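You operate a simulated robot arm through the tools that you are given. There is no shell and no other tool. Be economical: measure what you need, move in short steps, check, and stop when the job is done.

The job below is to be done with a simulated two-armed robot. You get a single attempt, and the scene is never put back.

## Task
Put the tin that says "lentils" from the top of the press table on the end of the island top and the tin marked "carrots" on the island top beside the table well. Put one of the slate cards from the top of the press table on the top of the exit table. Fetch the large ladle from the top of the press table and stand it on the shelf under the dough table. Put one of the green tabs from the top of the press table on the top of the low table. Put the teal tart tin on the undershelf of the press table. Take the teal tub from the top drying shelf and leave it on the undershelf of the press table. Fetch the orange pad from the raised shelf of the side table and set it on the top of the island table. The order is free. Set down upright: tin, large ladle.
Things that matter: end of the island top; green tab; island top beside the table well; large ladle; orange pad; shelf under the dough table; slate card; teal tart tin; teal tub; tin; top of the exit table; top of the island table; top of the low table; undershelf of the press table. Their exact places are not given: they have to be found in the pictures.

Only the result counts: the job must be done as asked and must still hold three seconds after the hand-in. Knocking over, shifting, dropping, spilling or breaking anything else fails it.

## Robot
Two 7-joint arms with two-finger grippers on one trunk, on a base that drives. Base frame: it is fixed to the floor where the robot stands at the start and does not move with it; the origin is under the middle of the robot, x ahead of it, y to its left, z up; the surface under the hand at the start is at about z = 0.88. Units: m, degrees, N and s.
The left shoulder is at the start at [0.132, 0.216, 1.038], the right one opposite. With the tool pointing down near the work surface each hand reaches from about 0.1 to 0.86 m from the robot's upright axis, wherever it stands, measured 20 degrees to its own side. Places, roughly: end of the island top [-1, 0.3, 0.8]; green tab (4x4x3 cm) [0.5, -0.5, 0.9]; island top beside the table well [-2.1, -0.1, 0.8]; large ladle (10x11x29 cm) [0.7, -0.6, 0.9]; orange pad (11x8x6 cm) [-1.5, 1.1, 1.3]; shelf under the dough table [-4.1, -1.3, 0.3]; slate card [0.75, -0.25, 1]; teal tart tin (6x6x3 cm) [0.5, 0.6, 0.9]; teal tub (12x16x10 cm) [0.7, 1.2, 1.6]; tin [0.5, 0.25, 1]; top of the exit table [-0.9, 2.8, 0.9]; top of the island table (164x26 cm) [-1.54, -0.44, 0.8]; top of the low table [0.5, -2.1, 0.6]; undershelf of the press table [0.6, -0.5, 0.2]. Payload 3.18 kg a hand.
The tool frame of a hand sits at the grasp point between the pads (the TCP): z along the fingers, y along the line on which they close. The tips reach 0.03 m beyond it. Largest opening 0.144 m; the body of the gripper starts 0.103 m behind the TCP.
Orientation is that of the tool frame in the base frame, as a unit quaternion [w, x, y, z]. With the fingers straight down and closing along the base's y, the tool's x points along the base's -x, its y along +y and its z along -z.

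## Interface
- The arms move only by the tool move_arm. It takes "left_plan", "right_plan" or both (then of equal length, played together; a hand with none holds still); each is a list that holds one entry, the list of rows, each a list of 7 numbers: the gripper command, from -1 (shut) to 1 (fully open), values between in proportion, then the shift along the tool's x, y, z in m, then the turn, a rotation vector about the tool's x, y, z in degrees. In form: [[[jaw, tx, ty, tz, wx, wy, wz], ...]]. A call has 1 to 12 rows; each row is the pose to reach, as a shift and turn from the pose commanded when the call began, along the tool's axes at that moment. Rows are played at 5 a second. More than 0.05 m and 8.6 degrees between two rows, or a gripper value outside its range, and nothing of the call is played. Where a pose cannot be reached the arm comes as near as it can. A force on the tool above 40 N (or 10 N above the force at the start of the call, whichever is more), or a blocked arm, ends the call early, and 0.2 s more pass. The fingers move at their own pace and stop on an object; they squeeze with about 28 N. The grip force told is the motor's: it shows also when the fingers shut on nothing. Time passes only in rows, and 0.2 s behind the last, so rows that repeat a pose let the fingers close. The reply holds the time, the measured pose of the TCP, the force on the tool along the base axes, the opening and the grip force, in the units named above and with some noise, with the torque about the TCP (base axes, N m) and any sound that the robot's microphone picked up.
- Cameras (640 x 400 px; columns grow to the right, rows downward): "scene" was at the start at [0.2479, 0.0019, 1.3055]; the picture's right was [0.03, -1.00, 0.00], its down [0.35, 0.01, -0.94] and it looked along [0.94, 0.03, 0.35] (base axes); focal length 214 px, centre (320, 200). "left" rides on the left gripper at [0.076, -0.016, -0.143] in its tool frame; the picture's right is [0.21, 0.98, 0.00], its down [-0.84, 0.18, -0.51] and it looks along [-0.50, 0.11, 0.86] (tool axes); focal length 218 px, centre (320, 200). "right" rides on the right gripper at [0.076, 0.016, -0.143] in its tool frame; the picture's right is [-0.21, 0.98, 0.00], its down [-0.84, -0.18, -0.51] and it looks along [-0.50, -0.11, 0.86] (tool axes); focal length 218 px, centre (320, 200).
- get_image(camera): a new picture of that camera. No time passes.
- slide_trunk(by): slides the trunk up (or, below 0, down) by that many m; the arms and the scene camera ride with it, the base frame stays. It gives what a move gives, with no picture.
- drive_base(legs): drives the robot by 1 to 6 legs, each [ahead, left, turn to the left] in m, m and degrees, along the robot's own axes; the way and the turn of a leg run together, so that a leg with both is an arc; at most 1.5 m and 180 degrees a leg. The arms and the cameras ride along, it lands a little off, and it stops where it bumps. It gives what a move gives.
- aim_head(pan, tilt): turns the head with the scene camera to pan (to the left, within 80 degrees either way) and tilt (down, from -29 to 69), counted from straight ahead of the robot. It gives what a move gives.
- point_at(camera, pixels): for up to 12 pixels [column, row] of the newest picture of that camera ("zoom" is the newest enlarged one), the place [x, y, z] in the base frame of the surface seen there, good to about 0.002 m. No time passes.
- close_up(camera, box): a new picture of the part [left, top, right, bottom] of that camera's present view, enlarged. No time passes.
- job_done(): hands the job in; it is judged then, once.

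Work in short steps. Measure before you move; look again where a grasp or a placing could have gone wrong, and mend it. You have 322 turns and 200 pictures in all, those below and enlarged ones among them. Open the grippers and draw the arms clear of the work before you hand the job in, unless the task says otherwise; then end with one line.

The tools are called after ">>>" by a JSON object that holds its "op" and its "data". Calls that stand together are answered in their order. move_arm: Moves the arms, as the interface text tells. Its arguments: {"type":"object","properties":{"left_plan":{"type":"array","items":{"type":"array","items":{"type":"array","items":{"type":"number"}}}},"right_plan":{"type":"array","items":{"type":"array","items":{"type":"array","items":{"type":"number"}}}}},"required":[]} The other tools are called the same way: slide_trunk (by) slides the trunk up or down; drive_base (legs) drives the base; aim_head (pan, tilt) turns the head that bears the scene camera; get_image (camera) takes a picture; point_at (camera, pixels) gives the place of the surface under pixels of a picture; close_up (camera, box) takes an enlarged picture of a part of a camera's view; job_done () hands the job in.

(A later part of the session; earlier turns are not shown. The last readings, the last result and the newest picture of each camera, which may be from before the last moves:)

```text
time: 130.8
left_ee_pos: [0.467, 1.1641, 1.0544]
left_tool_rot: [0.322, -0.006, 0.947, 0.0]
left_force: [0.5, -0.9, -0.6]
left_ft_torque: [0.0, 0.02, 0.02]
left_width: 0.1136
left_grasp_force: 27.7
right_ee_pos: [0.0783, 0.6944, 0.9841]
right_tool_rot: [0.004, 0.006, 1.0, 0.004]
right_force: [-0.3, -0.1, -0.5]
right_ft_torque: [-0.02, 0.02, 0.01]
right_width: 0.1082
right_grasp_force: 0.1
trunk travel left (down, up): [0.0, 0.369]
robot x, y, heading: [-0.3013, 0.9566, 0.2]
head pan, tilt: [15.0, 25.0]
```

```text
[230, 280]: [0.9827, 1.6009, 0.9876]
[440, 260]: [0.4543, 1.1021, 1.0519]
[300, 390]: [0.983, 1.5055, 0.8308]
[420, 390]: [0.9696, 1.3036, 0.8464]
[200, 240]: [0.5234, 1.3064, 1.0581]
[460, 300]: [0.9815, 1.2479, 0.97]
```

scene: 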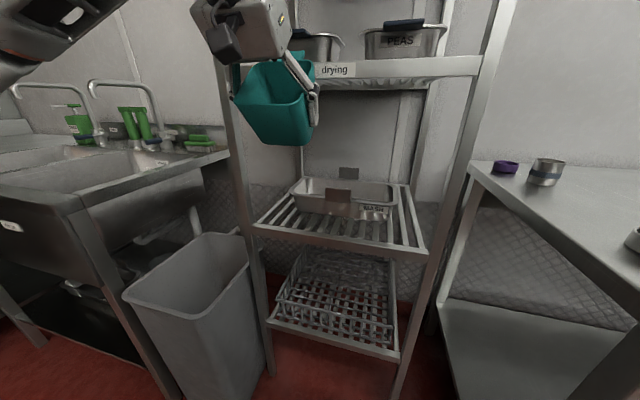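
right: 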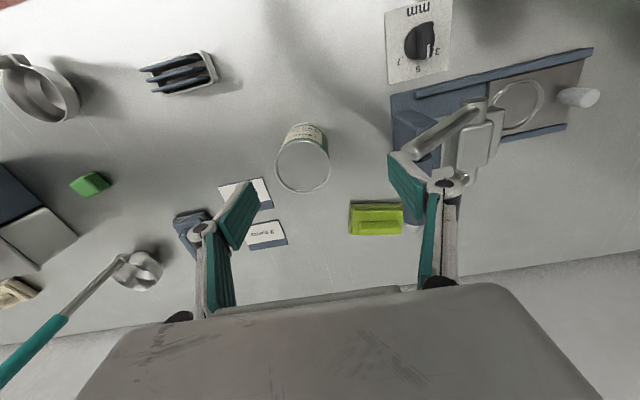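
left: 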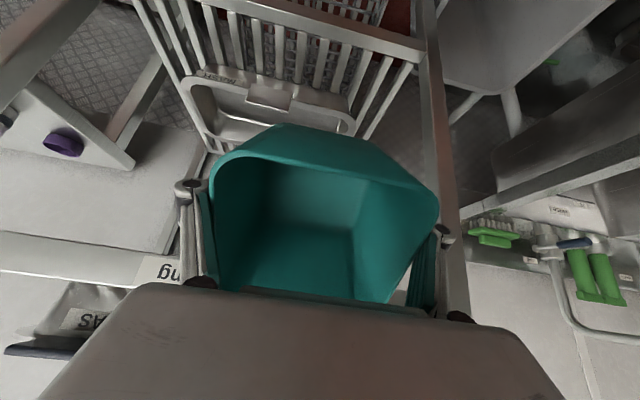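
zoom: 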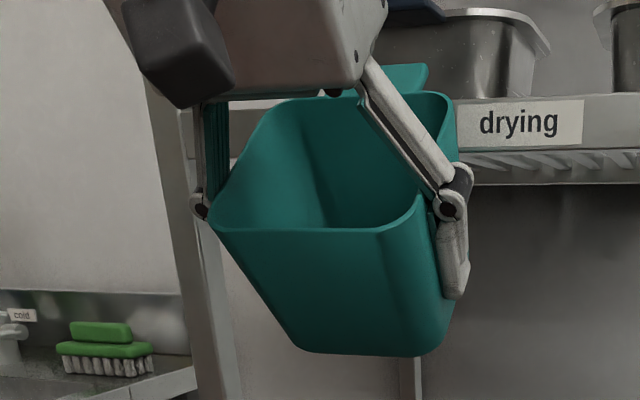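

The tub leans ~25° (far rim higher) but is firmly held. Back away from the rack first.

>>> {"op": "drive_base", "data": {"legs": [[-0.15, 0, 0]]}}

>>> {"op": "get_image", "data": {"camera": "scene"}}

```text
time: 132.1
left_ee_pos: [0.3148, 1.164, 1.0552]
left_tool_rot: [0.323, -0.007, 0.947, 0.0]
left_force: [-0.6, 0.4, -0.5]
left_ft_torque: [-0.02, 0.01, 0.03]
left_width: 0.1132
left_grasp_force: 27.5
right_ee_pos: [-0.0712, 0.693, 0.984]
right_tool_rot: [0.004, 0.004, 1.0, 0.005]
right_force: [0.2, 0.0, 0.6]
right_ft_torque: [0.03, -0.03, -0.03]
right_width: 0.1079
right_grasp_force: 0.1
trunk travel left (down, up): [0.0, 0.369]
robot x, y, heading: [-0.4489, 0.9513, 0.3]
head pan, tilt: [15.0, 25.0]
```

```text
149 pictures are left
```

scene: 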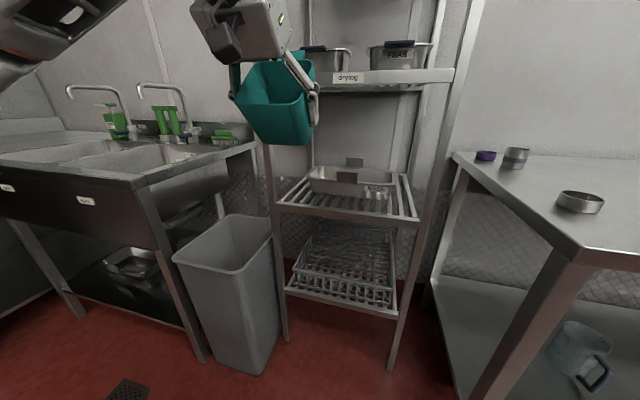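

Nothing disturbed. Retract the hand by 0.31 m and pitch it down 25° so the tub is upright.

>>> {"op": "move_arm", "data": {"left_plan": [[[-1, 0.035, 0, -0.027, 0, 3.6, 0], [-1, 0.07, 0, -0.054, 0, 7.2, 0], [-1, 0.105, 0, -0.081, 0, 10.8, 0], [-1, 0.14, 0, -0.108, 0, 14.4, 0], [-1, 0.175, 0, -0.135, 0, 18, 0], [-1, 0.21, 0, -0.162, 0, 21.6, 0], [-1, 0.245, 0, -0.189, 0, 25, 0]]]}}

>>> {"op": "aim_head", "data": {"pan": 25, "tilt": 40}}

>>> {"op": "get_image", "data": {"camera": "scene"}}

```text
time: 133.7
left_ee_pos: [0.0112, 1.1493, 0.9992]
left_tool_rot: [0.109, -0.007, 0.994, -0.002]
left_force: [0.0, -0.4, -1.0]
left_ft_torque: [0.0, 0.01, -0.02]
left_width: 0.1127
left_grasp_force: 28.2
left hand out of reach, approached as far as the arm can: row 2, 3, 4, 5, 6, 7
right_ee_pos: [-0.0718, 0.6949, 0.9841]
right_tool_rot: [0.003, 0.004, 1.0, 0.005]
right_force: [0.4, -0.1, 0.5]
right_ft_torque: [0.01, 0.01, 0.0]
right_width: 0.108
right_grasp_force: 0.1
trunk travel left (down, up): [0.0, 0.369]
robot x, y, heading: [-0.4508, 0.9561, 0.3]
head pan, tilt: [15.0, 25.0]
```

```text
time: 134.5
left_ee_pos: [0.0131, 1.1467, 0.9966]
left_tool_rot: [0.108, -0.008, 0.994, -0.004]
left_force: [6.4, 10.3, -11.5]
left_ft_torque: [-1.12, 0.09, -0.43]
left_width: 0.1131
left_grasp_force: 27.6
right_ee_pos: [-0.0719, 0.6941, 0.9843]
right_tool_rot: [0.002, 0.004, 1.0, 0.003]
right_force: [0.1, -1.4, 0.0]
right_ft_torque: [-0.02, 0.03, 0.02]
right_width: 0.1081
right_grasp_force: 0.2
trunk travel left (down, up): [0.0, 0.369]
robot x, y, heading: [-0.4453, 0.9529, 0.6]
head pan, tilt: [25.0, 40.0]
```

```text
148 pictures are left
```

scene: 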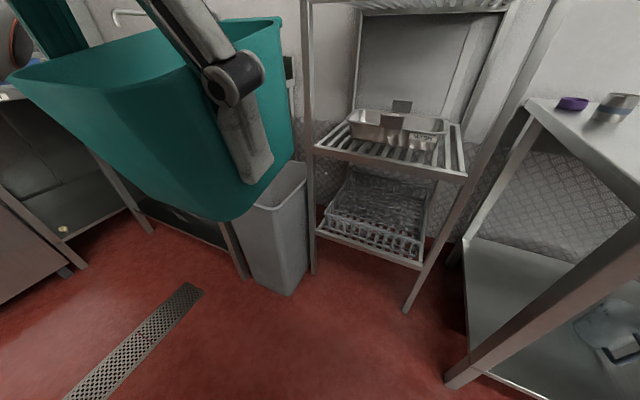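

The head and the tub touched lightly; pan away and lower the hand to z≈0.70.

>>> {"op": "aim_head", "data": {"pan": 0, "tilt": 30}}

>>> {"op": "move_arm", "data": {"left_plan": [[[-1, 0, 0.01, 0.045, 0, 1, 0], [-1, 0, 0.02, 0.09, 0, 2, 0], [-1, 0, 0.03, 0.135, 0, 2, 0], [-1, 0, 0.04, 0.18, 0, 2, 0], [-1, 0, 0.05, 0.225, 0, 2, 0], [-1, 0, 0.05, 0.27, 0, 2, 0], [-1, 0, 0.05, 0.31, 0, 2, 0]]]}}

>>> {"op": "get_image", "data": {"camera": "left"}}

```text
time: 135.4
left_ee_pos: [0.0133, 1.1464, 0.9984]
left_tool_rot: [0.11, -0.006, 0.994, -0.005]
left_force: [0.1, -0.3, -1.4]
left_ft_torque: [0.0, 0.01, 0.03]
left_width: 0.1132
left_grasp_force: 28.2
right_ee_pos: [-0.0715, 0.6946, 0.9844]
right_tool_rot: [0.004, 0.004, 1.0, 0.004]
right_force: [-0.4, 0.0, 1.3]
right_ft_torque: [-0.04, 0.03, 0.0]
right_width: 0.108
right_grasp_force: 0.0
trunk travel left (down, up): [0.0, 0.369]
robot x, y, heading: [-0.4482, 0.9566, 0.6]
head pan, tilt: [0.0, 30.0]
```

```text
time: 137.0
left_ee_pos: [0.0778, 1.1992, 0.6942]
left_tool_rot: [0.092, -0.008, 0.996, -0.001]
left_force: [0.8, 0.1, -1.1]
left_ft_torque: [0.02, 0.0, -0.01]
left_width: 0.113
left_grasp_force: 27.8
right_ee_pos: [-0.0714, 0.695, 0.9844]
right_tool_rot: [0.002, 0.005, 1.0, 0.004]
right_force: [0.0, -0.1, 0.0]
right_ft_torque: [-0.03, 0.03, 0.02]
right_width: 0.108
right_grasp_force: 0.0
trunk travel left (down, up): [0.0, 0.369]
robot x, y, heading: [-0.4498, 0.9593, 0.4]
head pan, tilt: [0.0, 30.0]
```

```text
147 pictures are left
```

left: 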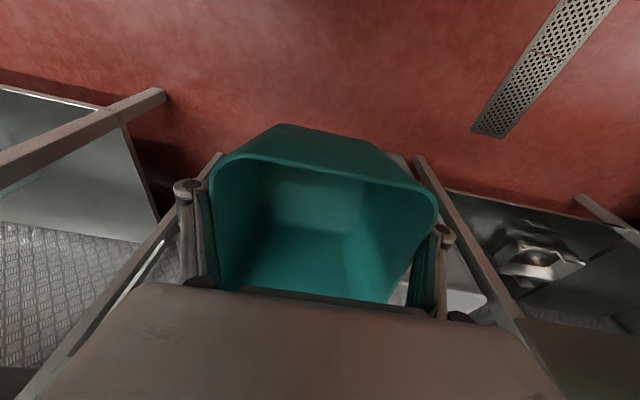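

Measure the tub tilt now, and forward to x≈−0.30 next.

>>> {"op": "point_at", "data": {"camera": "left", "pixels": [[285, 158], [345, 165], [290, 128], [345, 135], [330, 290], [300, 215], [225, 170], [435, 200]]}}

>>> {"op": "drive_base", "data": {"legs": [[0.15, 0, 0], [0, -1.45, 0]]}}

>>> {"op": "aim_head", "data": {"pan": 0, "tilt": 50}}

>>> {"op": "get_image", "data": {"camera": "scene"}}

```text
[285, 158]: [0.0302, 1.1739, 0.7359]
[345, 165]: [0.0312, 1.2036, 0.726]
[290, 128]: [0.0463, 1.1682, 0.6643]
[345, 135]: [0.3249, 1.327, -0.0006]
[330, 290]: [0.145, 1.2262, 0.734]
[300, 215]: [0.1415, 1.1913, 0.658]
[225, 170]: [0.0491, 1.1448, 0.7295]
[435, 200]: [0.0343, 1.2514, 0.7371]
```

```text
time: 143.7
left_ee_pos: [0.2307, 0.6955, 0.6942]
left_tool_rot: [0.084, -0.023, 0.996, 0.005]
left_force: [0.3, -1.0, -1.6]
left_ft_torque: [-0.02, 0.04, 0.0]
left_width: 0.1201
left_grasp_force: 28.2
right_ee_pos: [0.0878, 0.1856, 0.9841]
right_tool_rot: [0.003, 0.002, 1.0, 0.003]
right_force: [0.8, 0.8, 0.3]
right_ft_torque: [0.01, -0.01, 0.02]
right_width: 0.1078
right_grasp_force: 0.2
trunk travel left (down, up): [0.0, 0.369]
robot x, y, heading: [-0.2934, 0.4436, 0.7]
head pan, tilt: [0.0, 30.0]
stopped in leg 2: the force on the tool passed its limit at 51 N (the readings are from after the stop); the commanded pose is now the measured one
```

```text
time: 144.5
left_ee_pos: [0.231, 0.6943, 0.6931]
left_tool_rot: [0.085, -0.023, 0.996, 0.004]
left_force: [0.2, 0.7, -0.7]
left_ft_torque: [-0.16, -0.04, 0.15]
left_width: 0.1201
left_grasp_force: 27.9
right_ee_pos: [0.0873, 0.1849, 0.9851]
right_tool_rot: [0.004, 0.002, 1.0, 0.004]
right_force: [0.4, -1.4, -0.1]
right_ft_torque: [-0.01, 0.0, -0.01]
right_width: 0.1081
right_grasp_force: 0.0
trunk travel left (down, up): [0.0, 0.369]
robot x, y, heading: [-0.2908, 0.4421, 0.7]
head pan, tilt: [0.0, 50.0]
```

```text
146 pictures are left
```

scene: 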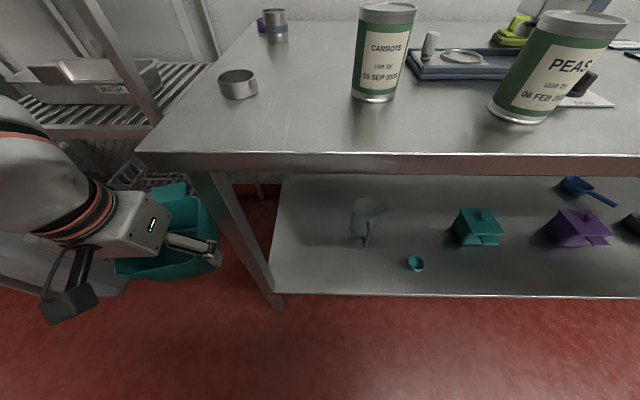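

The tub nudged the table leg (its far rim reached x≈0.3). Move away to the left, back a bit, then re-check the grip.

>>> {"op": "drive_base", "data": {"legs": [[0, 0.06, 0]]}}

>>> {"op": "move_arm", "data": {"left_plan": [[[-1, 0.04, 0.0, 0, 0, 0, 0], [-1, 0.07, 0.0, 0, 0, 0, 0], [-1, 0.1, 0.0, 0.0, 0, 0, 0]]]}}

>>> {"op": "get_image", "data": {"camera": "left"}}

```text
time: 145.7
left_ee_pos: [0.2286, 0.7552, 0.6934]
left_tool_rot: [0.084, -0.023, 0.996, 0.004]
left_force: [0.0, -0.2, -0.9]
left_ft_torque: [-0.01, 0.03, -0.04]
left_width: 0.1199
left_grasp_force: 28.5
right_ee_pos: [0.0856, 0.2457, 0.9844]
right_tool_rot: [0.003, 0.002, 1.0, 0.004]
right_force: [-0.4, 0.4, 0.1]
right_ft_torque: [-0.05, 0.0, 0.01]
right_width: 0.1078
right_grasp_force: 0.1
trunk travel left (down, up): [0.0, 0.369]
robot x, y, heading: [-0.2954, 0.5026, 0.9]
head pan, tilt: [0.0, 50.0]
```

```text
time: 146.5
left_ee_pos: [0.2177, 0.7342, 0.6859]
left_tool_rot: [0.083, -0.022, 0.996, 0.004]
left_force: [0.3, 0.0, -0.3]
left_ft_torque: [-0.03, 0.05, 0.0]
left_width: 0.12
left_grasp_force: 27.9
left hand out of reach, approached as far as the arm can: row 1, 2, 3
right_ee_pos: [0.0866, 0.2452, 0.9842]
right_tool_rot: [0.003, 0.002, 1.0, 0.004]
right_force: [0.0, -0.8, -0.1]
right_ft_torque: [0.0, 0.03, -0.03]
right_width: 0.108
right_grasp_force: 0.2
trunk travel left (down, up): [0.0, 0.369]
robot x, y, heading: [-0.2936, 0.5003, 0.8]
head pan, tilt: [0.0, 50.0]
```

```text
145 pictures are left
```

left: 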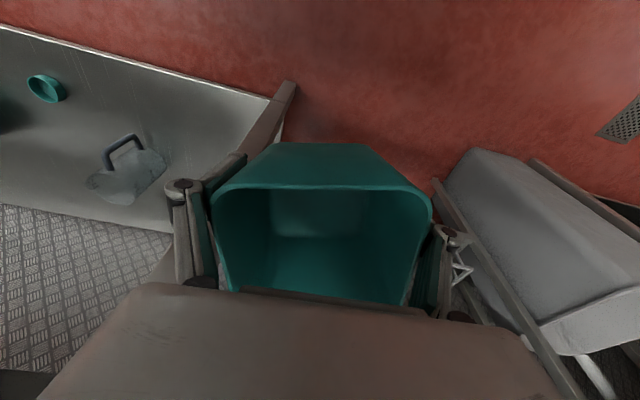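

Grip is square. Back 8 cm so the tub clears the leg, then strafe to put the hand at y≈0.46 (free area between leg and jug).

>>> {"op": "drive_base", "data": {"legs": [[-0.08, 0, 0], [0, -0.28, 0]]}}

>>> {"op": "point_at", "data": {"camera": "left", "pixels": [[285, 185], [345, 185], [330, 290], [300, 225]]}}

>>> {"op": "get_image", "data": {"camera": "left"}}

```text
time: 150.2
left_ee_pos: [0.1409, 0.4588, 0.6868]
left_tool_rot: [0.084, -0.021, 0.996, 0.004]
left_force: [0.0, -0.3, -0.8]
left_ft_torque: [0.0, 0.04, -0.03]
left_width: 0.1192
left_grasp_force: 27.7
right_ee_pos: [0.0073, -0.0293, 0.9845]
right_tool_rot: [0.004, 0.003, 1.0, 0.005]
right_force: [0.1, 1.4, 0.1]
right_ft_torque: [0.02, -0.02, 0.0]
right_width: 0.1079
right_grasp_force: 0.1
trunk travel left (down, up): [0.0, 0.369]
robot x, y, heading: [-0.3769, 0.2254, 0.7]
head pan, tilt: [0.0, 50.0]
```

```text
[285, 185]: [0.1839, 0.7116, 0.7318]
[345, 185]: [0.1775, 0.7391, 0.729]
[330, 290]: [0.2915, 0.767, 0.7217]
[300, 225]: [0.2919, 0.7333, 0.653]
```

```text
144 pictures are left
```

left: 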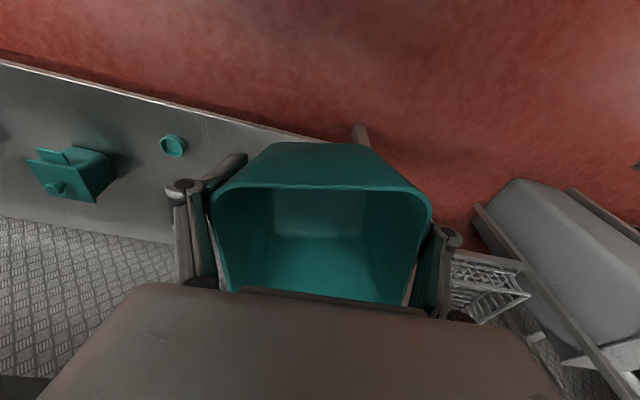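

Tub is upright (rim z≈0.73 both sides, bottom ≈0.056 below the TCP). Lower by 0.33 m in front of the table.

>>> {"op": "move_arm", "data": {"left_plan": [[[-1, 0.007, 0, 0.041, 0, 0, 0], [-1, 0.014, 0, 0.082, 0, 0, 0], [-1, 0.021, 0, 0.123, 0, 0, 0], [-1, 0.028, 0, 0.164, 0, 0, 0], [-1, 0.035, 0, 0.205, 0, 0, 0], [-1, 0.042, 0, 0.246, 0, 0, 0], [-1, 0.049, 0, 0.287, 0, 0, 0], [-1, 0.055, 0, 0.325, 0, 0, 0]]]}}

>>> {"op": "drive_base", "data": {"legs": [[0.17, 0, 0]]}}

>>> {"op": "get_image", "data": {"camera": "scene"}}

```text
time: 152.0
left_ee_pos: [0.1406, 0.46, 0.3564]
left_tool_rot: [0.084, -0.021, 0.996, 0.004]
left_force: [-0.1, 0.7, -1.0]
left_ft_torque: [-0.02, 0.04, 0.0]
left_width: 0.1192
left_grasp_force: 27.9
right_ee_pos: [0.008, -0.0312, 0.9841]
right_tool_rot: [0.003, 0.004, 1.0, 0.005]
right_force: [0.0, 0.4, -0.2]
right_ft_torque: [-0.02, -0.04, 0.01]
right_width: 0.1083
right_grasp_force: 0.1
trunk travel left (down, up): [0.0, 0.369]
robot x, y, heading: [-0.3717, 0.2282, 0.5]
head pan, tilt: [0.0, 50.0]
```

```text
time: 153.6
left_ee_pos: [0.3009, 0.4643, 0.3547]
left_tool_rot: [0.075, -0.021, 0.997, 0.005]
left_force: [1.4, -0.1, -1.4]
left_ft_torque: [-0.03, 0.05, -0.03]
left_width: 0.1193
left_grasp_force: 28.2
right_ee_pos: [0.1804, -0.0269, 0.9846]
right_tool_rot: [0.005, 0.001, 1.0, 0.006]
right_force: [0.2, -0.5, 1.2]
right_ft_torque: [-0.04, -0.01, -0.01]
right_width: 0.1079
right_grasp_force: 0.1
trunk travel left (down, up): [0.0, 0.369]
robot x, y, heading: [-0.2004, 0.2299, 0.9]
head pan, tilt: [0.0, 50.0]
stopped in leg 1: the robot was blocked; the commanded pose is now the measured one
```

```text
143 pictures are left
```

scene: 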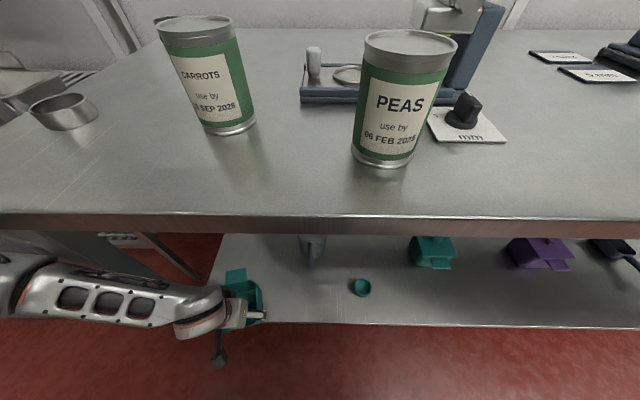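

Blocked — likely the elbow against the table leg on the left. Use the other free spot at y≈−0.34 instead: back off and strafe right.

>>> {"op": "drive_base", "data": {"legs": [[-0.16, 0, 0], [0, -0.8, 0]]}}

>>> {"op": "get_image", "data": {"camera": "scene"}}

>>> {"op": "get_image", "data": {"camera": "left"}}

```text
time: 162.1
left_ee_pos: [0.1546, -0.351, 0.3549]
left_tool_rot: [0.076, -0.017, 0.997, 0.005]
left_force: [0.2, -0.4, -0.9]
left_ft_torque: [-0.02, 0.03, -0.02]
left_width: 0.118
left_grasp_force: 28.1
right_ee_pos: [0.0301, -0.8411, 0.9844]
right_tool_rot: [0.003, 0.004, 1.0, 0.005]
right_force: [0.2, 0.9, 0.5]
right_ft_torque: [-0.02, -0.03, 0.02]
right_width: 0.1081
right_grasp_force: 0.0
trunk travel left (down, up): [0.0, 0.369]
robot x, y, heading: [-0.3474, -0.5793, 0.5]
head pan, tilt: [0.0, 50.0]
```

```text
142 pictures are left
```

scene: 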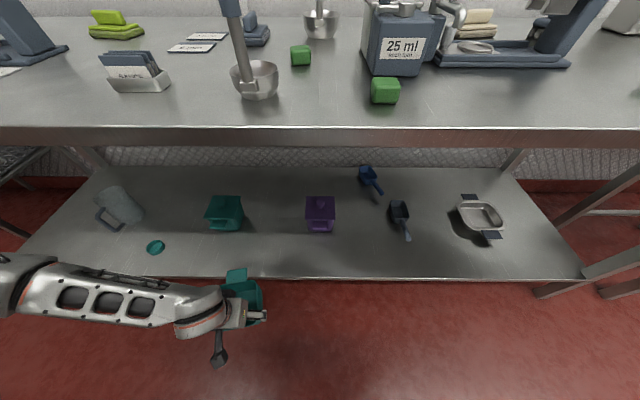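

```text
141 pictures are left
```

left: 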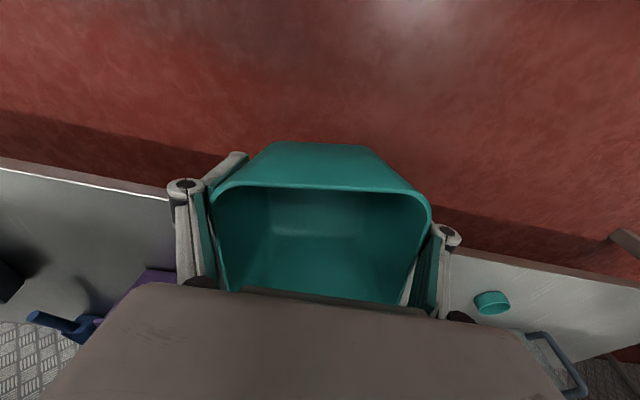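

Check the gap between the teal and purple boxes.

>>> {"op": "point_at", "data": {"camera": "scene", "pixels": [[242, 225], [241, 205], [307, 228], [306, 205], [272, 255], [275, 225], [205, 225], [155, 247]]}}

```text
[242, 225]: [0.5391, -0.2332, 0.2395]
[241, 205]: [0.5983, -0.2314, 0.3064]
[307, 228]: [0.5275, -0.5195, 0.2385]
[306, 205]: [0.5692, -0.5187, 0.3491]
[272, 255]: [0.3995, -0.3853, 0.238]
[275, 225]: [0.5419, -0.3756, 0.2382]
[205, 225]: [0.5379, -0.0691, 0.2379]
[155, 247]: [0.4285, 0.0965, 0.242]
```

Gap y −0.23…−0.52. Drive ahead 0.15, then extend the hand to (0.42, −0.375).

>>> {"op": "drive_base", "data": {"legs": [[0.15, 0, 0]]}}

>>> {"op": "move_arm", "data": {"left_plan": [[[-1, -0.04, -0.006, 0.006, 0, 0, 0], [-1, -0.08, -0.012, 0.012, 0, 0, 0], [-1, -0.115, -0.02, 0.018, 0, 0, 0]]]}}

>>> {"op": "get_image", "data": {"camera": "left"}}

```text
time: 163.5
left_ee_pos: [0.3063, -0.3491, 0.3535]
left_tool_rot: [0.075, -0.016, 0.997, 0.006]
left_force: [-0.3, -0.4, -0.2]
left_ft_torque: [0.01, -0.01, 0.01]
left_width: 0.1177
left_grasp_force: 28.4
right_ee_pos: [0.1818, -0.8394, 0.984]
right_tool_rot: [0.004, 0.005, 1.0, 0.004]
right_force: [-0.2, 0.3, -0.2]
right_ft_torque: [0.0, 0.04, 0.0]
right_width: 0.1079
right_grasp_force: 0.1
trunk travel left (down, up): [0.0, 0.369]
robot x, y, heading: [-0.1937, -0.578, 0.3]
head pan, tilt: [0.0, 50.0]
```

```text
time: 164.3
left_ee_pos: [0.4245, -0.3635, 0.3538]
left_tool_rot: [0.075, -0.018, 0.997, 0.004]
left_force: [-0.3, 0.7, -1.3]
left_ft_torque: [-0.01, 0.02, 0.01]
left_width: 0.1175
left_grasp_force: 27.7
right_ee_pos: [0.1831, -0.8387, 0.9843]
right_tool_rot: [0.004, 0.005, 1.0, 0.004]
right_force: [0.0, -0.1, 0.2]
right_ft_torque: [-0.01, -0.04, -0.01]
right_width: 0.108
right_grasp_force: 0.1
trunk travel left (down, up): [0.0, 0.369]
robot x, y, heading: [-0.1983, -0.5784, 0.5]
head pan, tilt: [0.0, 50.0]
```

```text
140 pictures are left
```

left: 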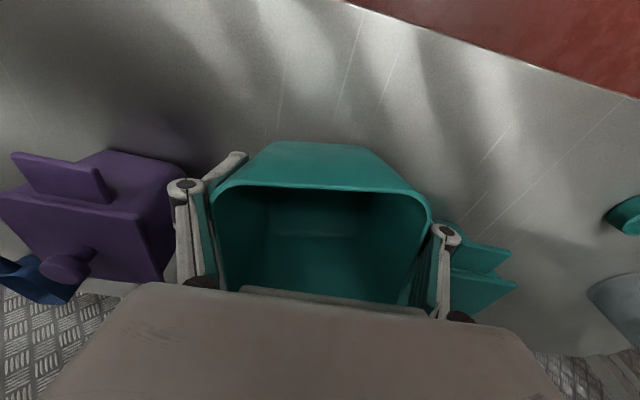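

Lower gently to the shelf.

>>> {"op": "move_arm", "data": {"left_plan": [[[-1, 0.003, 0, 0.02, 0, 0, 0], [-1, 0.006, 0, 0.04, 0, 0, 0], [-1, 0.007, 0, 0.047, 0, 0, 0], [-1, 0.008, 0, 0.051, 0, 0, 0], [-1, 0.008, 0, 0.053, 0, 0, 0]]]}}

>>> {"op": "get_image", "data": {"camera": "left"}}

>>> {"op": "get_image", "data": {"camera": "scene"}}

```text
time: 165.5
left_ee_pos: [0.4238, -0.3634, 0.3003]
left_tool_rot: [0.076, -0.017, 0.997, 0.005]
left_force: [0.6, 0.1, -1.3]
left_ft_torque: [-0.02, 0.02, 0.02]
left_width: 0.1176
left_grasp_force: 28.0
right_ee_pos: [0.1818, -0.8391, 0.9847]
right_tool_rot: [0.003, 0.004, 1.0, 0.004]
right_force: [-0.2, -0.9, 0.2]
right_ft_torque: [0.0, -0.02, 0.0]
right_width: 0.1079
right_grasp_force: 0.0
trunk travel left (down, up): [0.0, 0.369]
robot x, y, heading: [-0.1925, -0.5813, 0.6]
head pan, tilt: [0.0, 50.0]
```

```text
139 pictures are left
```

left: 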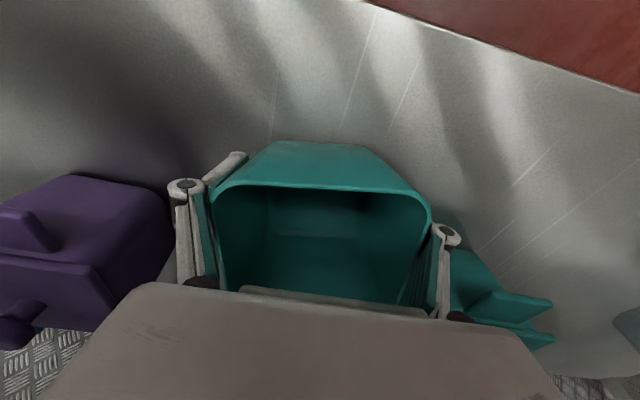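

```text
138 pictures are left
```

scene: 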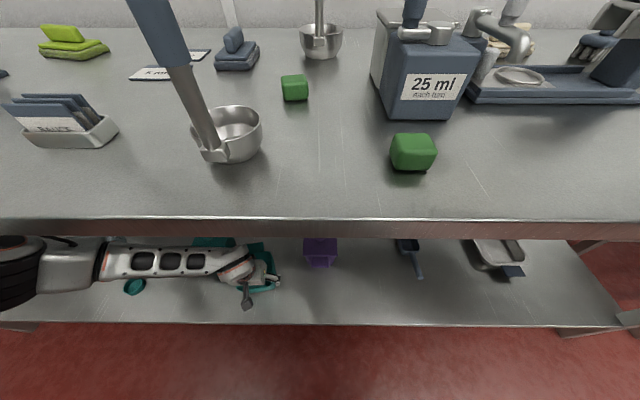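

Measure tub bottom edge height.

>>> {"op": "point_at", "data": {"camera": "left", "pixels": [[300, 145], [350, 148], [320, 135], [320, 180], [300, 285], [245, 160]]}}

>>> {"op": "move_arm", "data": {"left_plan": [[[-1, 0.001, 0, 0.004, 0, 0, 0], [-1, 0.001, 0, 0.007, 0, 0, 0], [-1, 0.001, 0, 0.009, 0, 0, 0]]]}}

```text
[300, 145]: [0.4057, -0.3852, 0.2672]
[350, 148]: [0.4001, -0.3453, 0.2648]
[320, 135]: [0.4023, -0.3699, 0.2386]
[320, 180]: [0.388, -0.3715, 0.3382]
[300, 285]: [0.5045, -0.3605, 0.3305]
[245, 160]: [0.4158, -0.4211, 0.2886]
```

```text
time: 166.3
left_ee_pos: [0.4243, -0.3659, 0.2936]
left_tool_rot: [0.076, -0.016, 0.997, 0.003]
left_force: [-2.1, -2.7, 16.0]
left_ft_torque: [0.04, 0.47, 0.28]
left_width: 0.1166
left_grasp_force: 28.0
right_ee_pos: [0.1803, -0.8398, 0.9847]
right_tool_rot: [0.005, 0.005, 1.0, 0.004]
right_force: [-0.3, -0.9, 0.3]
right_ft_torque: [0.01, 0.0, -0.01]
right_width: 0.1078
right_grasp_force: 0.2
trunk travel left (down, up): [0.0, 0.369]
robot x, y, heading: [-0.1965, -0.5829, 0.3]
head pan, tilt: [0.0, 50.0]
```

Contact (16 N). Release and lift straight up 0.11, then withdraw.

>>> {"op": "move_arm", "data": {"left_plan": [[[-1, 0, 0, -0.003, 0, 0, 0], [0.3, 0, 0, -0.003, 0, 0, 0], [1, 0, 0, -0.003, 0, 0, 0], [1, 0, 0, -0.003, 0, 0, 0], [1, -0.005, 0, -0.04, 0, 0, 0], [1, -0.01, 0, -0.08, 0, 0, 0], [1, -0.015, 0, -0.115, 0, 0, 0], [1, 0.025, 0, -0.115, 0, 0, 0], [1, 0.065, 0, -0.115, 0, 0, 0], [1, 0.105, 0, -0.11, 0, 0, 0], [1, 0.14, 0, -0.105, 0, 0, 0]]]}}

>>> {"op": "get_image", "data": {"camera": "left"}}

```text
time: 168.9
left_ee_pos: [0.175, -0.3132, 0.3438]
left_tool_rot: [0.014, -0.084, 0.996, 0.004]
left_force: [0.4, -0.3, -0.6]
left_ft_torque: [-0.01, 0.04, 0.01]
left_width: 0.1442
left_grasp_force: 0.1
right_ee_pos: [0.2171, -0.7789, 0.9823]
right_tool_rot: [-0.003, -0.058, 0.998, 0.0]
right_force: [0.5, -0.3, -0.2]
right_ft_torque: [-0.05, 0.05, -0.03]
right_width: 0.1079
right_grasp_force: 0.1
trunk travel left (down, up): [0.0, 0.369]
robot x, y, heading: [-0.1972, -0.5779, 7.9]
head pan, tilt: [0.0, 50.0]
stopped in row 11 (left hand): the arm was blocked; the commanded pose is now the measured one
```

```text
137 pictures are left
```

left: 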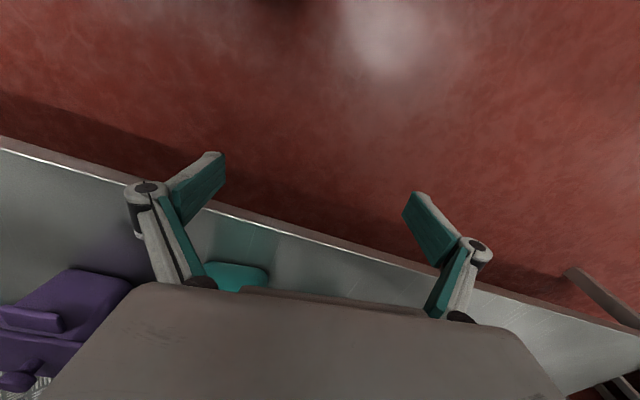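

The arm was blocked and the base yawed to 7.9°. Check the scene.

>>> {"op": "get_image", "data": {"camera": "scene"}}

```text
136 pictures are left
```

scene: 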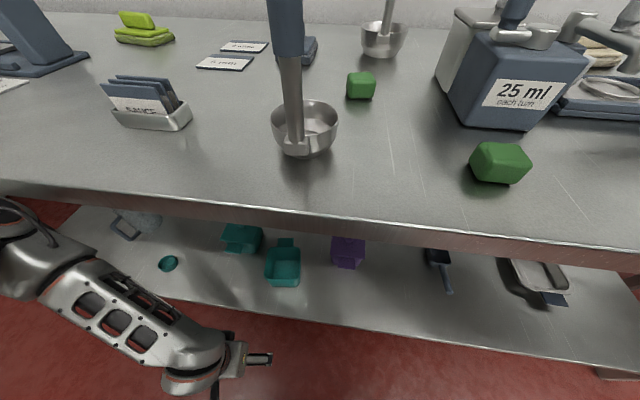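

Tub is on the shelf beside the boxes. Verify its position, then back off and square up.

>>> {"op": "point_at", "data": {"camera": "scene", "pixels": [[282, 284], [268, 255], [298, 255], [284, 243], [283, 270], [360, 85], [305, 140], [237, 50], [224, 62]]}}

>>> {"op": "drive_base", "data": {"legs": [[-0.08, 0, 0], [0, 0, -7.9], [-0.1, 0, 0]]}}

```text
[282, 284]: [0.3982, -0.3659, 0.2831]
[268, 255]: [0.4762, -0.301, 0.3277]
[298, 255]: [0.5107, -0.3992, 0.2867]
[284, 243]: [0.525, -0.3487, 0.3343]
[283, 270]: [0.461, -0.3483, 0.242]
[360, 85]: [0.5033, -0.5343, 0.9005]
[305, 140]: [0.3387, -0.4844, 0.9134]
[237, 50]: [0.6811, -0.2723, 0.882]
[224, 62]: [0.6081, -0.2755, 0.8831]
```

```text
time: 170.8
left_ee_pos: [0.1361, -0.3734, 0.3512]
left_tool_rot: [0.028, -0.023, 0.999, 0.008]
left_force: [-0.1, 0.6, -0.2]
left_ft_torque: [-0.05, 0.02, -0.01]
left_width: 0.1442
left_grasp_force: 0.0
right_ee_pos: [0.0977, -0.8502, 0.9839]
right_tool_rot: [0.003, 0.01, 1.0, 0.005]
right_force: [-0.1, -0.1, -0.5]
right_ft_torque: [0.03, 0.02, -0.02]
right_width: 0.1081
right_grasp_force: 0.1
trunk travel left (down, up): [0.0, 0.369]
robot x, y, heading: [-0.2791, -0.5899, 0.0]
head pan, tilt: [0.0, 50.0]
stopped in leg 2: the robot was blocked; the commanded pose is now the measured one
```

Back off a bit more, then bring the left hand up.

>>> {"op": "drive_base", "data": {"legs": [[-0.1, 0, 0]]}}

>>> {"op": "move_arm", "data": {"left_plan": [[[1, 0.0, 0.0, -0.045, 0, 0, 0], [1, 0.0, 0.0, -0.09, 0, 0, 0], [1, 0, 0.02, -0.135, 0, 0, 0], [1, 0, 0.04, -0.18, 0, 0, 0], [1, 0, 0.06, -0.225, 0, 0, 0], [1, 0, 0.08, -0.27, 0, 0, 0], [1, 0, 0.08, -0.315, 0, 0, 0], [1, 0, 0.08, -0.36, 0, 0, 0], [1, 0, 0.08, -0.405, 0, 0, 0], [1, 0, 0.08, -0.45, 0, 0, 0], [1, 0, 0.08, -0.495, 0, 0, 0]]]}}

>>> {"op": "get_image", "data": {"camera": "scene"}}

```text
time: 171.9
left_ee_pos: [0.0373, -0.3751, 0.3502]
left_tool_rot: [0.027, -0.021, 0.999, 0.008]
left_force: [-0.9, -0.9, 0.0]
left_ft_torque: [0.0, 0.0, 0.01]
left_width: 0.1441
left_grasp_force: 0.0
right_ee_pos: [-0.002, -0.85, 0.9837]
right_tool_rot: [0.003, 0.011, 1.0, 0.005]
right_force: [-0.7, 0.3, 0.0]
right_ft_torque: [-0.03, -0.03, 0.02]
right_width: 0.1084
right_grasp_force: 0.0
trunk travel left (down, up): [0.0, 0.369]
robot x, y, heading: [-0.3742, -0.5878, -0.1]
head pan, tilt: [0.0, 50.0]
```

```text
time: 174.3
left_ee_pos: [0.0246, -0.3046, 0.8644]
left_tool_rot: [0.025, -0.021, 0.999, 0.009]
left_force: [-1.2, -0.6, -0.7]
left_ft_torque: [0.03, -0.02, -0.01]
left_width: 0.1444
left_grasp_force: 0.0
left hand out of reach, approached as far as the arm can: row 3, 4, 5, 6, 7, 8, 9, 10, 11
right_ee_pos: [-0.0014, -0.8524, 0.9832]
right_tool_rot: [0.003, 0.011, 1.0, 0.006]
right_force: [0.8, -0.3, -0.7]
right_ft_torque: [-0.03, -0.05, -0.02]
right_width: 0.1078
right_grasp_force: 0.1
trunk travel left (down, up): [0.0, 0.369]
robot x, y, heading: [-0.3743, -0.5858, 0.2]
head pan, tilt: [0.0, 50.0]
```

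```text
135 pictures are left
```

scene: 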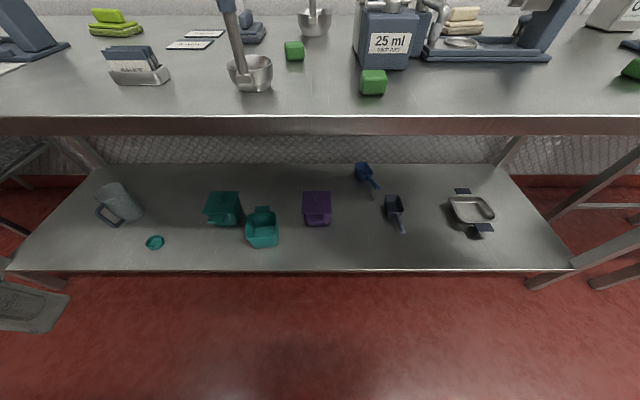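

All fine. Next the green tab: raise the trunk to the nominal height and approach so that the front tab (≈0.357,−0.659) lies before the right hand.

>>> {"op": "slide_trunk", "data": {"by": 0.125}}

>>> {"op": "drive_base", "data": {"legs": [[0, 0.13, 0], [0.25, 0, 0]]}}

>>> {"op": "get_image", "data": {"camera": "right"}}

```text
time: 175.9
left_ee_pos: [0.0253, -0.3033, 0.9858]
left_tool_rot: [0.025, -0.021, 0.999, 0.007]
left_force: [0.8, -0.4, -0.3]
left_ft_torque: [0.03, 0.08, 0.02]
left_width: 0.1441
left_grasp_force: 0.1
right_ee_pos: [0.0002, -0.8507, 1.1078]
right_tool_rot: [0.0, 0.01, 1.0, 0.004]
right_force: [0.0, -0.1, 0.0]
right_ft_torque: [-0.04, 0.05, 0.0]
right_width: 0.1081
right_grasp_force: 0.0
trunk travel left (down, up): [-0.125, 0.244]
robot x, y, heading: [-0.377, -0.5884, -0.2]
head pan, tilt: [0.0, 50.0]
```

```text
time: 179.1
left_ee_pos: [0.2766, -0.1718, 0.988]
left_tool_rot: [0.027, -0.021, 0.999, 0.007]
left_force: [-0.6, -1.0, 0.1]
left_ft_torque: [0.0, 0.05, 0.03]
left_width: 0.1443
left_grasp_force: 0.1
right_ee_pos: [0.253, -0.7175, 1.1098]
right_tool_rot: [0.002, 0.009, 1.0, 0.004]
right_force: [0.2, -0.9, -0.4]
right_ft_torque: [0.03, 0.04, 0.01]
right_width: 0.1081
right_grasp_force: 0.1
trunk travel left (down, up): [-0.125, 0.244]
robot x, y, heading: [-0.1279, -0.4571, 0.1]
head pan, tilt: [0.0, 50.0]
```

```text
134 pictures are left
```

right: 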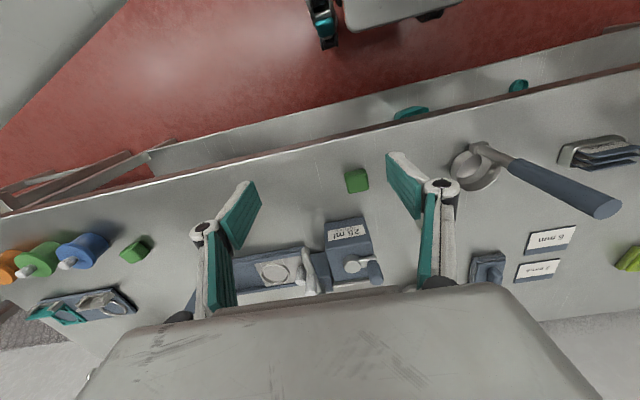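

Measure the tab and the neighbouring 25 ml dispenser.

>>> {"op": "point_at", "data": {"camera": "right", "pixels": [[347, 180], [366, 180], [356, 170], [356, 191], [356, 181], [345, 220], [350, 245], [375, 270], [610, 205], [480, 150]]}}

```text
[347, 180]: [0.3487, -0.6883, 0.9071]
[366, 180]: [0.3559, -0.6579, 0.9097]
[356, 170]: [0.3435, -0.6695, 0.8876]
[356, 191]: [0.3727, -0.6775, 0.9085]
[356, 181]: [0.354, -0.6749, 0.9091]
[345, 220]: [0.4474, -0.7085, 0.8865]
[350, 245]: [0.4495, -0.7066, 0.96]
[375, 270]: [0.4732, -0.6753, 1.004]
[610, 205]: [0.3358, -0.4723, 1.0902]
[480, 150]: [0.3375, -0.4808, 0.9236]
```

Move the right hand above the tab (0.358,−0.673), lower to z 0.912, grip and lift.

>>> {"op": "move_arm", "data": {"right_plan": [[[0.4, -0.035, 0.015, 0.02, 0, 0, 0], [0.4, -0.07, 0.03, 0.06, 0, 0, 0], [0.4, -0.105, 0.0445, 0.1, 0, 0, 0], [0.4, -0.105, 0.0445, 0.14, 0, 0, 0], [0.4, -0.105, 0.0445, 0.18, 0, 0, 0], [0.4, -0.105, 0.0445, 0.198, 0, 0, 0], [0.4, -0.105, 0.0445, 0.198, 0, 0, 0], [-0.3, -0.105, 0.0445, 0.198, 0, 0, 0], [-1, -0.105, 0.0445, 0.198, 0, 0, 0], [-1, -0.105, 0.0445, 0.198, 0, 0, 0], [-1, -0.105, 0.0445, 0.16, 0, 0, 0], [-1, -0.085, 0.0445, 0.12, 0, 0, 0]]]}}

>>> {"op": "get_image", "data": {"camera": "right"}}

```text
refused: row 2 steps farther than a row can; nothing moved
```

```text
133 pictures are left
```

right: 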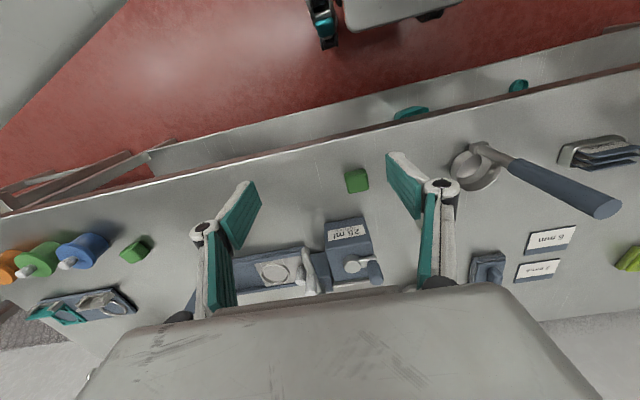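

Split into smaller steps.

>>> {"op": "move_arm", "data": {"right_plan": [[[0.4, -0.035, 0.015, 0.03, 0, 0, 0], [0.4, -0.07, 0.03, 0.06, 0, 0, 0], [0.4, -0.105, 0.0445, 0.09, 0, 0, 0], [0.4, -0.105, 0.0445, 0.135, 0, 0, 0], [0.4, -0.105, 0.0445, 0.175, 0, 0, 0], [0.4, -0.105, 0.0445, 0.198, 0, 0, 0], [0.4, -0.105, 0.0445, 0.198, 0, 0, 0], [-0.3, -0.105, 0.0445, 0.198, 0, 0, 0], [-1, -0.105, 0.0445, 0.198, 0, 0, 0], [-1, -0.105, 0.0445, 0.198, 0, 0, 0], [-1, -0.105, 0.0445, 0.16, 0, 0, 0], [-1, -0.085, 0.0445, 0.12, 0, 0, 0]]]}}

>>> {"op": "get_image", "data": {"camera": "right"}}

```text
time: 181.7
left_ee_pos: [0.2764, -0.1721, 0.9886]
left_tool_rot: [0.027, -0.021, 0.999, 0.008]
left_force: [0.1, 0.2, 0.3]
left_ft_torque: [-0.04, -0.03, -0.03]
left_width: 0.1438
left_grasp_force: 0.0
right_ee_pos: [0.3384, -0.6759, 0.9909]
right_tool_rot: [0.002, 0.009, 1.0, 0.005]
right_force: [-0.7, 0.8, -0.4]
right_ft_torque: [0.04, -0.03, 0.0]
right_width: 0.039
right_grasp_force: 27.1
trunk travel left (down, up): [-0.125, 0.244]
robot x, y, heading: [-0.123, -0.458, -0.4]
head pan, tilt: [0.0, 50.0]
```

```text
132 pictures are left
```

right: 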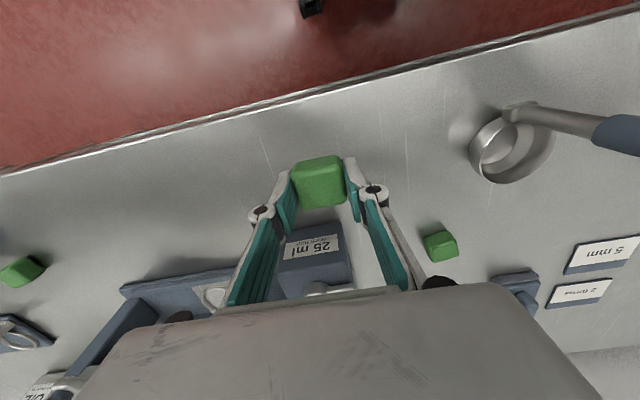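

Tab held (width 0.039). Back off and strafe to the low table.

>>> {"op": "drive_base", "data": {"legs": [[-0.25, 0, 0], [0, -1.5, 0]]}}

>>> {"op": "aim_head", "data": {"pan": -10, "tilt": 45}}

>>> {"op": "get_image", "data": {"camera": "scene"}}

```text
time: 196.3
left_ee_pos: [0.0242, -1.6675, 0.9881]
left_tool_rot: [0.027, -0.016, 0.999, 0.007]
left_force: [-0.2, 0.0, -0.4]
left_ft_torque: [-0.01, -0.01, 0.02]
left_width: 0.1438
left_grasp_force: 0.2
right_ee_pos: [0.0801, -2.1704, 0.9903]
right_tool_rot: [0.002, 0.014, 1.0, 0.005]
right_force: [-0.3, -0.7, -1.4]
right_ft_torque: [-0.03, -0.04, 0.02]
right_width: 0.0391
right_grasp_force: 27.7
trunk travel left (down, up): [-0.125, 0.244]
robot x, y, heading: [-0.3802, -1.9459, -0.7]
head pan, tilt: [0.0, 50.0]
```

```text
time: 197.1
left_ee_pos: [0.0252, -1.6681, 0.9882]
left_tool_rot: [0.026, -0.015, 0.999, 0.008]
left_force: [-0.3, 0.5, 0.2]
left_ft_torque: [0.01, 0.01, 0.01]
left_width: 0.144
left_grasp_force: 0.1
right_ee_pos: [0.081, -2.1711, 0.9902]
right_tool_rot: [0.002, 0.014, 1.0, 0.005]
right_force: [-0.4, 0.1, -1.1]
right_ft_torque: [-0.04, 0.02, -0.01]
right_width: 0.039
right_grasp_force: 28.9
trunk travel left (down, up): [-0.125, 0.244]
robot x, y, heading: [-0.382, -1.9456, -0.5]
head pan, tilt: [-10.0, 45.0]
```

```text
131 pictures are left
```

scene: 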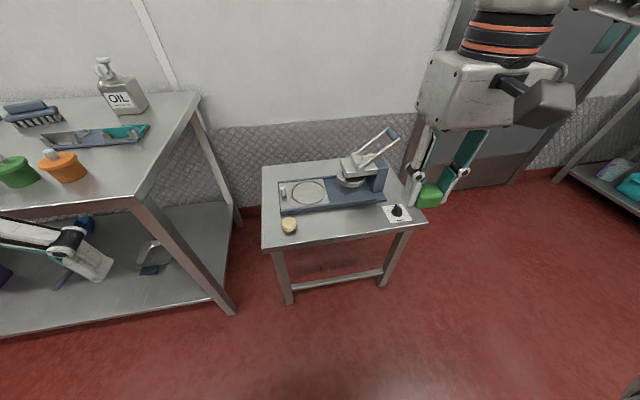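

The low table has a press, a knob card and a puck. Measure the free front area.

>>> {"op": "point_at", "data": {"camera": "scene", "pixels": [[335, 223], [345, 215], [335, 238], [290, 226], [395, 213], [420, 222], [265, 245], [310, 210], [268, 210], [385, 135]]}}

```text
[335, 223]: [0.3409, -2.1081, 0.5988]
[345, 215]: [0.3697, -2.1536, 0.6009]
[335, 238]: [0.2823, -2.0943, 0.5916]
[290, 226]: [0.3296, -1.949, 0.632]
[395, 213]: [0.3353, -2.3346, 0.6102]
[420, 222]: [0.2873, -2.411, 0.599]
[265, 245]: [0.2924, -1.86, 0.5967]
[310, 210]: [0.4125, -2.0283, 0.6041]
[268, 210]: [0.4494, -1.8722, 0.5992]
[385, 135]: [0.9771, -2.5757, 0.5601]
```

Drive ahead 0.2, then lower the tab at (0.345,−2.12) onto the table (z≈0.599).

>>> {"op": "drive_base", "data": {"legs": [[0.2, 0, 0]]}}

>>> {"op": "move_arm", "data": {"right_plan": [[[-1, -0.008, 0.006, 0.04, 0, 0, 0], [-1, -0.016, 0.012, 0.08, 0, 0, 0], [-1, -0.024, 0.018, 0.12, 0, 0, 0], [-1, -0.032, 0.024, 0.16, 0, 0, 0], [-1, -0.04, 0.03, 0.2, 0, 0, 0], [-1, -0.048, 0.036, 0.24, 0, 0, 0], [-1, -0.056, 0.042, 0.28, 0, 0, 0], [-1, -0.064, 0.05, 0.315, 0, 0, 0], [-1, -0.064, 0.05, 0.335, 0, 0, 0]]]}}

>>> {"op": "get_image", "data": {"camera": "right"}}

```text
time: 198.7
left_ee_pos: [0.2232, -1.6701, 0.9883]
left_tool_rot: [0.027, -0.014, 1.0, 0.007]
left_force: [0.1, 0.8, -0.5]
left_ft_torque: [0.01, -0.02, 0.02]
left_width: 0.1441
left_grasp_force: 0.1
right_ee_pos: [0.2778, -2.1738, 0.9911]
right_tool_rot: [0.002, 0.015, 1.0, 0.005]
right_force: [0.9, 0.1, -0.3]
right_ft_torque: [0.02, 0.05, 0.0]
right_width: 0.0389
right_grasp_force: 28.2
trunk travel left (down, up): [-0.125, 0.244]
robot x, y, heading: [-0.1813, -1.9503, -0.8]
head pan, tilt: [-10.0, 45.0]
```

```text
time: 200.7
left_ee_pos: [0.2235, -1.6699, 0.9873]
left_tool_rot: [0.026, -0.016, 1.0, 0.007]
left_force: [-0.1, 0.6, -0.6]
left_ft_torque: [0.01, 0.01, 0.02]
left_width: 0.1439
left_grasp_force: 0.1
right_ee_pos: [0.3448, -2.123, 0.6567]
right_tool_rot: [0.002, 0.015, 1.0, 0.005]
right_force: [0.2, -0.3, 0.6]
right_ft_torque: [0.02, -0.01, -0.01]
right_width: 0.0388
right_grasp_force: 27.9
trunk travel left (down, up): [-0.125, 0.244]
robot x, y, heading: [-0.1827, -1.9497, -0.6]
head pan, tilt: [-10.0, 45.0]
```

```text
130 pictures are left
```

right: 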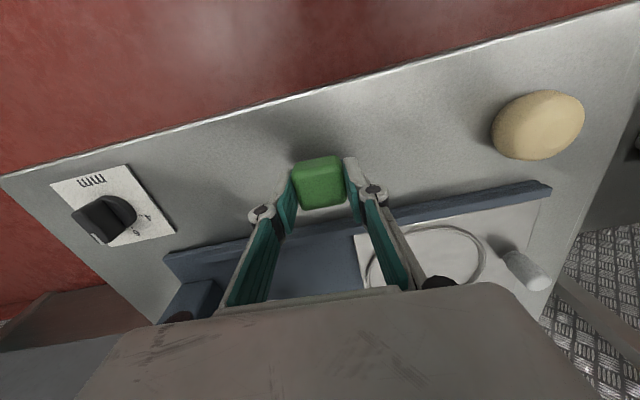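

Good spot. Lower the last 2 cm, release and lift.

>>> {"op": "move_arm", "data": {"right_plan": [[[-1, 0, 0, 0.012, 0, 0, 0], [-1, 0, 0, 0.019, 0, 0, 0], [-1, 0, 0, 0.0225, 0, 0, 0], [-1, 0, 0, 0.0225, 0, 0, 0], [-0.2, 0, 0, 0.0225, 0, 0, 0], [-0.2, 0, 0, 0.0225, 0, 0, 0], [-0.2, 0, 0, -0.02, 0, 0, 0], [-0.2, 0, 0, -0.06, 0, 0, 0], [-0.2, 0.01, 0, -0.1, 0, 0, 0], [0.2, 0.02, 0, -0.145, 0, 0, 0], [0.2, 0.03, 0, -0.19, 0, 0, 0]]]}}

>>> {"op": "get_image", "data": {"camera": "right"}}

```text
time: 203.1
left_ee_pos: [0.222, -1.6691, 0.9886]
left_tool_rot: [0.028, -0.016, 0.999, 0.007]
left_force: [-1.1, 0.4, 0.7]
left_ft_torque: [-0.03, -0.03, 0.01]
left_width: 0.144
left_grasp_force: 0.0
right_ee_pos: [0.3138, -2.1242, 0.849]
right_tool_rot: [0.003, 0.015, 1.0, 0.004]
right_force: [0.3, 0.7, -0.6]
right_ft_torque: [-0.03, -0.05, 0.03]
right_width: 0.0864
right_grasp_force: 0.0
trunk travel left (down, up): [-0.125, 0.244]
robot x, y, heading: [-0.1833, -1.9484, -0.7]
head pan, tilt: [-10.0, 45.0]
```

```text
129 pictures are left
```

right: 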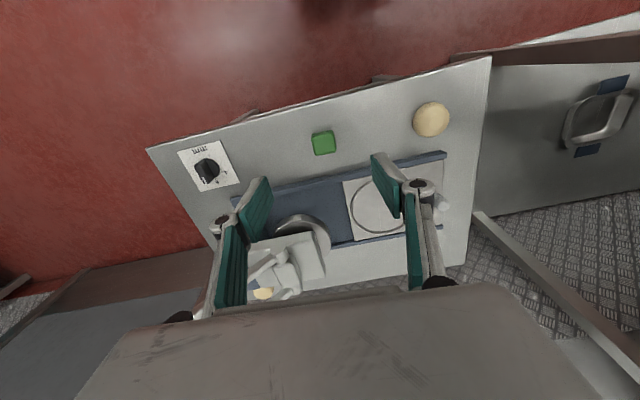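

Green tab is on the low table. Return to the press table for the ladle (right hand).

>>> {"op": "drive_base", "data": {"legs": [[-0.2, 0, 0.7], [0, 1.5, 0]]}}

>>> {"op": "move_arm", "data": {"right_plan": [[[1, 0, 0, -0.03, 0, -8, 0], [1, 0, 0, -0.06, 0, -16, 0], [1, 0, 0, -0.09, 0, -24, 0], [1, 0, 0, -0.12, 0, -32, 0], [1, 0, 0, -0.15, 0, -40, 0], [1, 0, 0, -0.18, 0, -48, 0], [1, 0, 0, -0.21, 0, -56, 0], [1, 0, 0, -0.24, 0, -64, 0], [1, 0, 0, -0.26, 0, -70, 0]]]}}

>>> {"op": "aim_head", "data": {"pan": -10, "tilt": 30}}

>>> {"op": "get_image", "data": {"camera": "scene"}}

```text
time: 217.3
left_ee_pos: [0.0074, -0.1914, 0.9877]
left_tool_rot: [0.027, -0.023, 0.999, 0.008]
left_force: [-0.2, -0.3, 0.0]
left_ft_torque: [-0.03, 0.0, -0.01]
left_width: 0.1442
left_grasp_force: 0.1
right_ee_pos: [0.1074, -0.6437, 0.8479]
right_tool_rot: [0.002, 0.008, 1.0, 0.005]
right_force: [-0.2, 0.0, -0.1]
right_ft_torque: [-0.02, -0.03, 0.0]
right_width: 0.0865
right_grasp_force: 0.1
trunk travel left (down, up): [-0.125, 0.244]
robot x, y, heading: [-0.3979, -0.4776, 0.1]
head pan, tilt: [-10.0, 45.0]
```

```text
time: 219.3
left_ee_pos: [0.0084, -0.1918, 0.9872]
left_tool_rot: [0.026, -0.023, 0.999, 0.007]
left_force: [0.7, 0.6, 0.1]
left_ft_torque: [-0.02, 0.0, 0.0]
left_width: 0.144
left_grasp_force: 0.0
right_ee_pos: [0.1333, -0.6272, 1.1283]
right_tool_rot: [0.569, 0.013, 0.822, -0.005]
right_force: [0.0, 0.0, -0.3]
right_ft_torque: [0.01, 0.0, -0.03]
right_width: 0.144
right_grasp_force: 0.1
right hand out of reach, approached as far as the arm can: row 6, 7, 8, 9
trunk travel left (down, up): [-0.125, 0.244]
robot x, y, heading: [-0.3936, -0.475, 0.2]
head pan, tilt: [-10.0, 45.0]
```

```text
time: 220.1
left_ee_pos: [0.0079, -0.1909, 0.9881]
left_tool_rot: [0.027, -0.023, 0.999, 0.008]
left_force: [-0.7, -0.4, -0.5]
left_ft_torque: [-0.02, -0.03, -0.01]
left_width: 0.1442
left_grasp_force: 0.1
right_ee_pos: [0.1289, -0.6216, 1.1357]
right_tool_rot: [0.577, 0.007, 0.817, 0.0]
right_force: [0.4, 1.5, 0.4]
right_ft_torque: [0.02, 0.01, 0.02]
right_width: 0.144
right_grasp_force: 0.1
trunk travel left (down, up): [-0.125, 0.244]
robot x, y, heading: [-0.3923, -0.4778, 0.1]
head pan, tilt: [-10.0, 30.0]
```

```text
128 pictures are left
```

scene: 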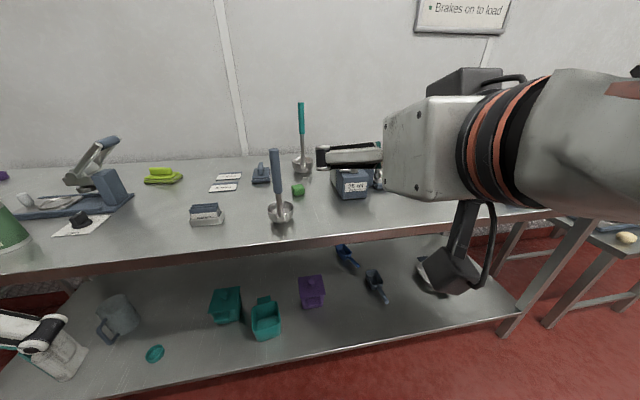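

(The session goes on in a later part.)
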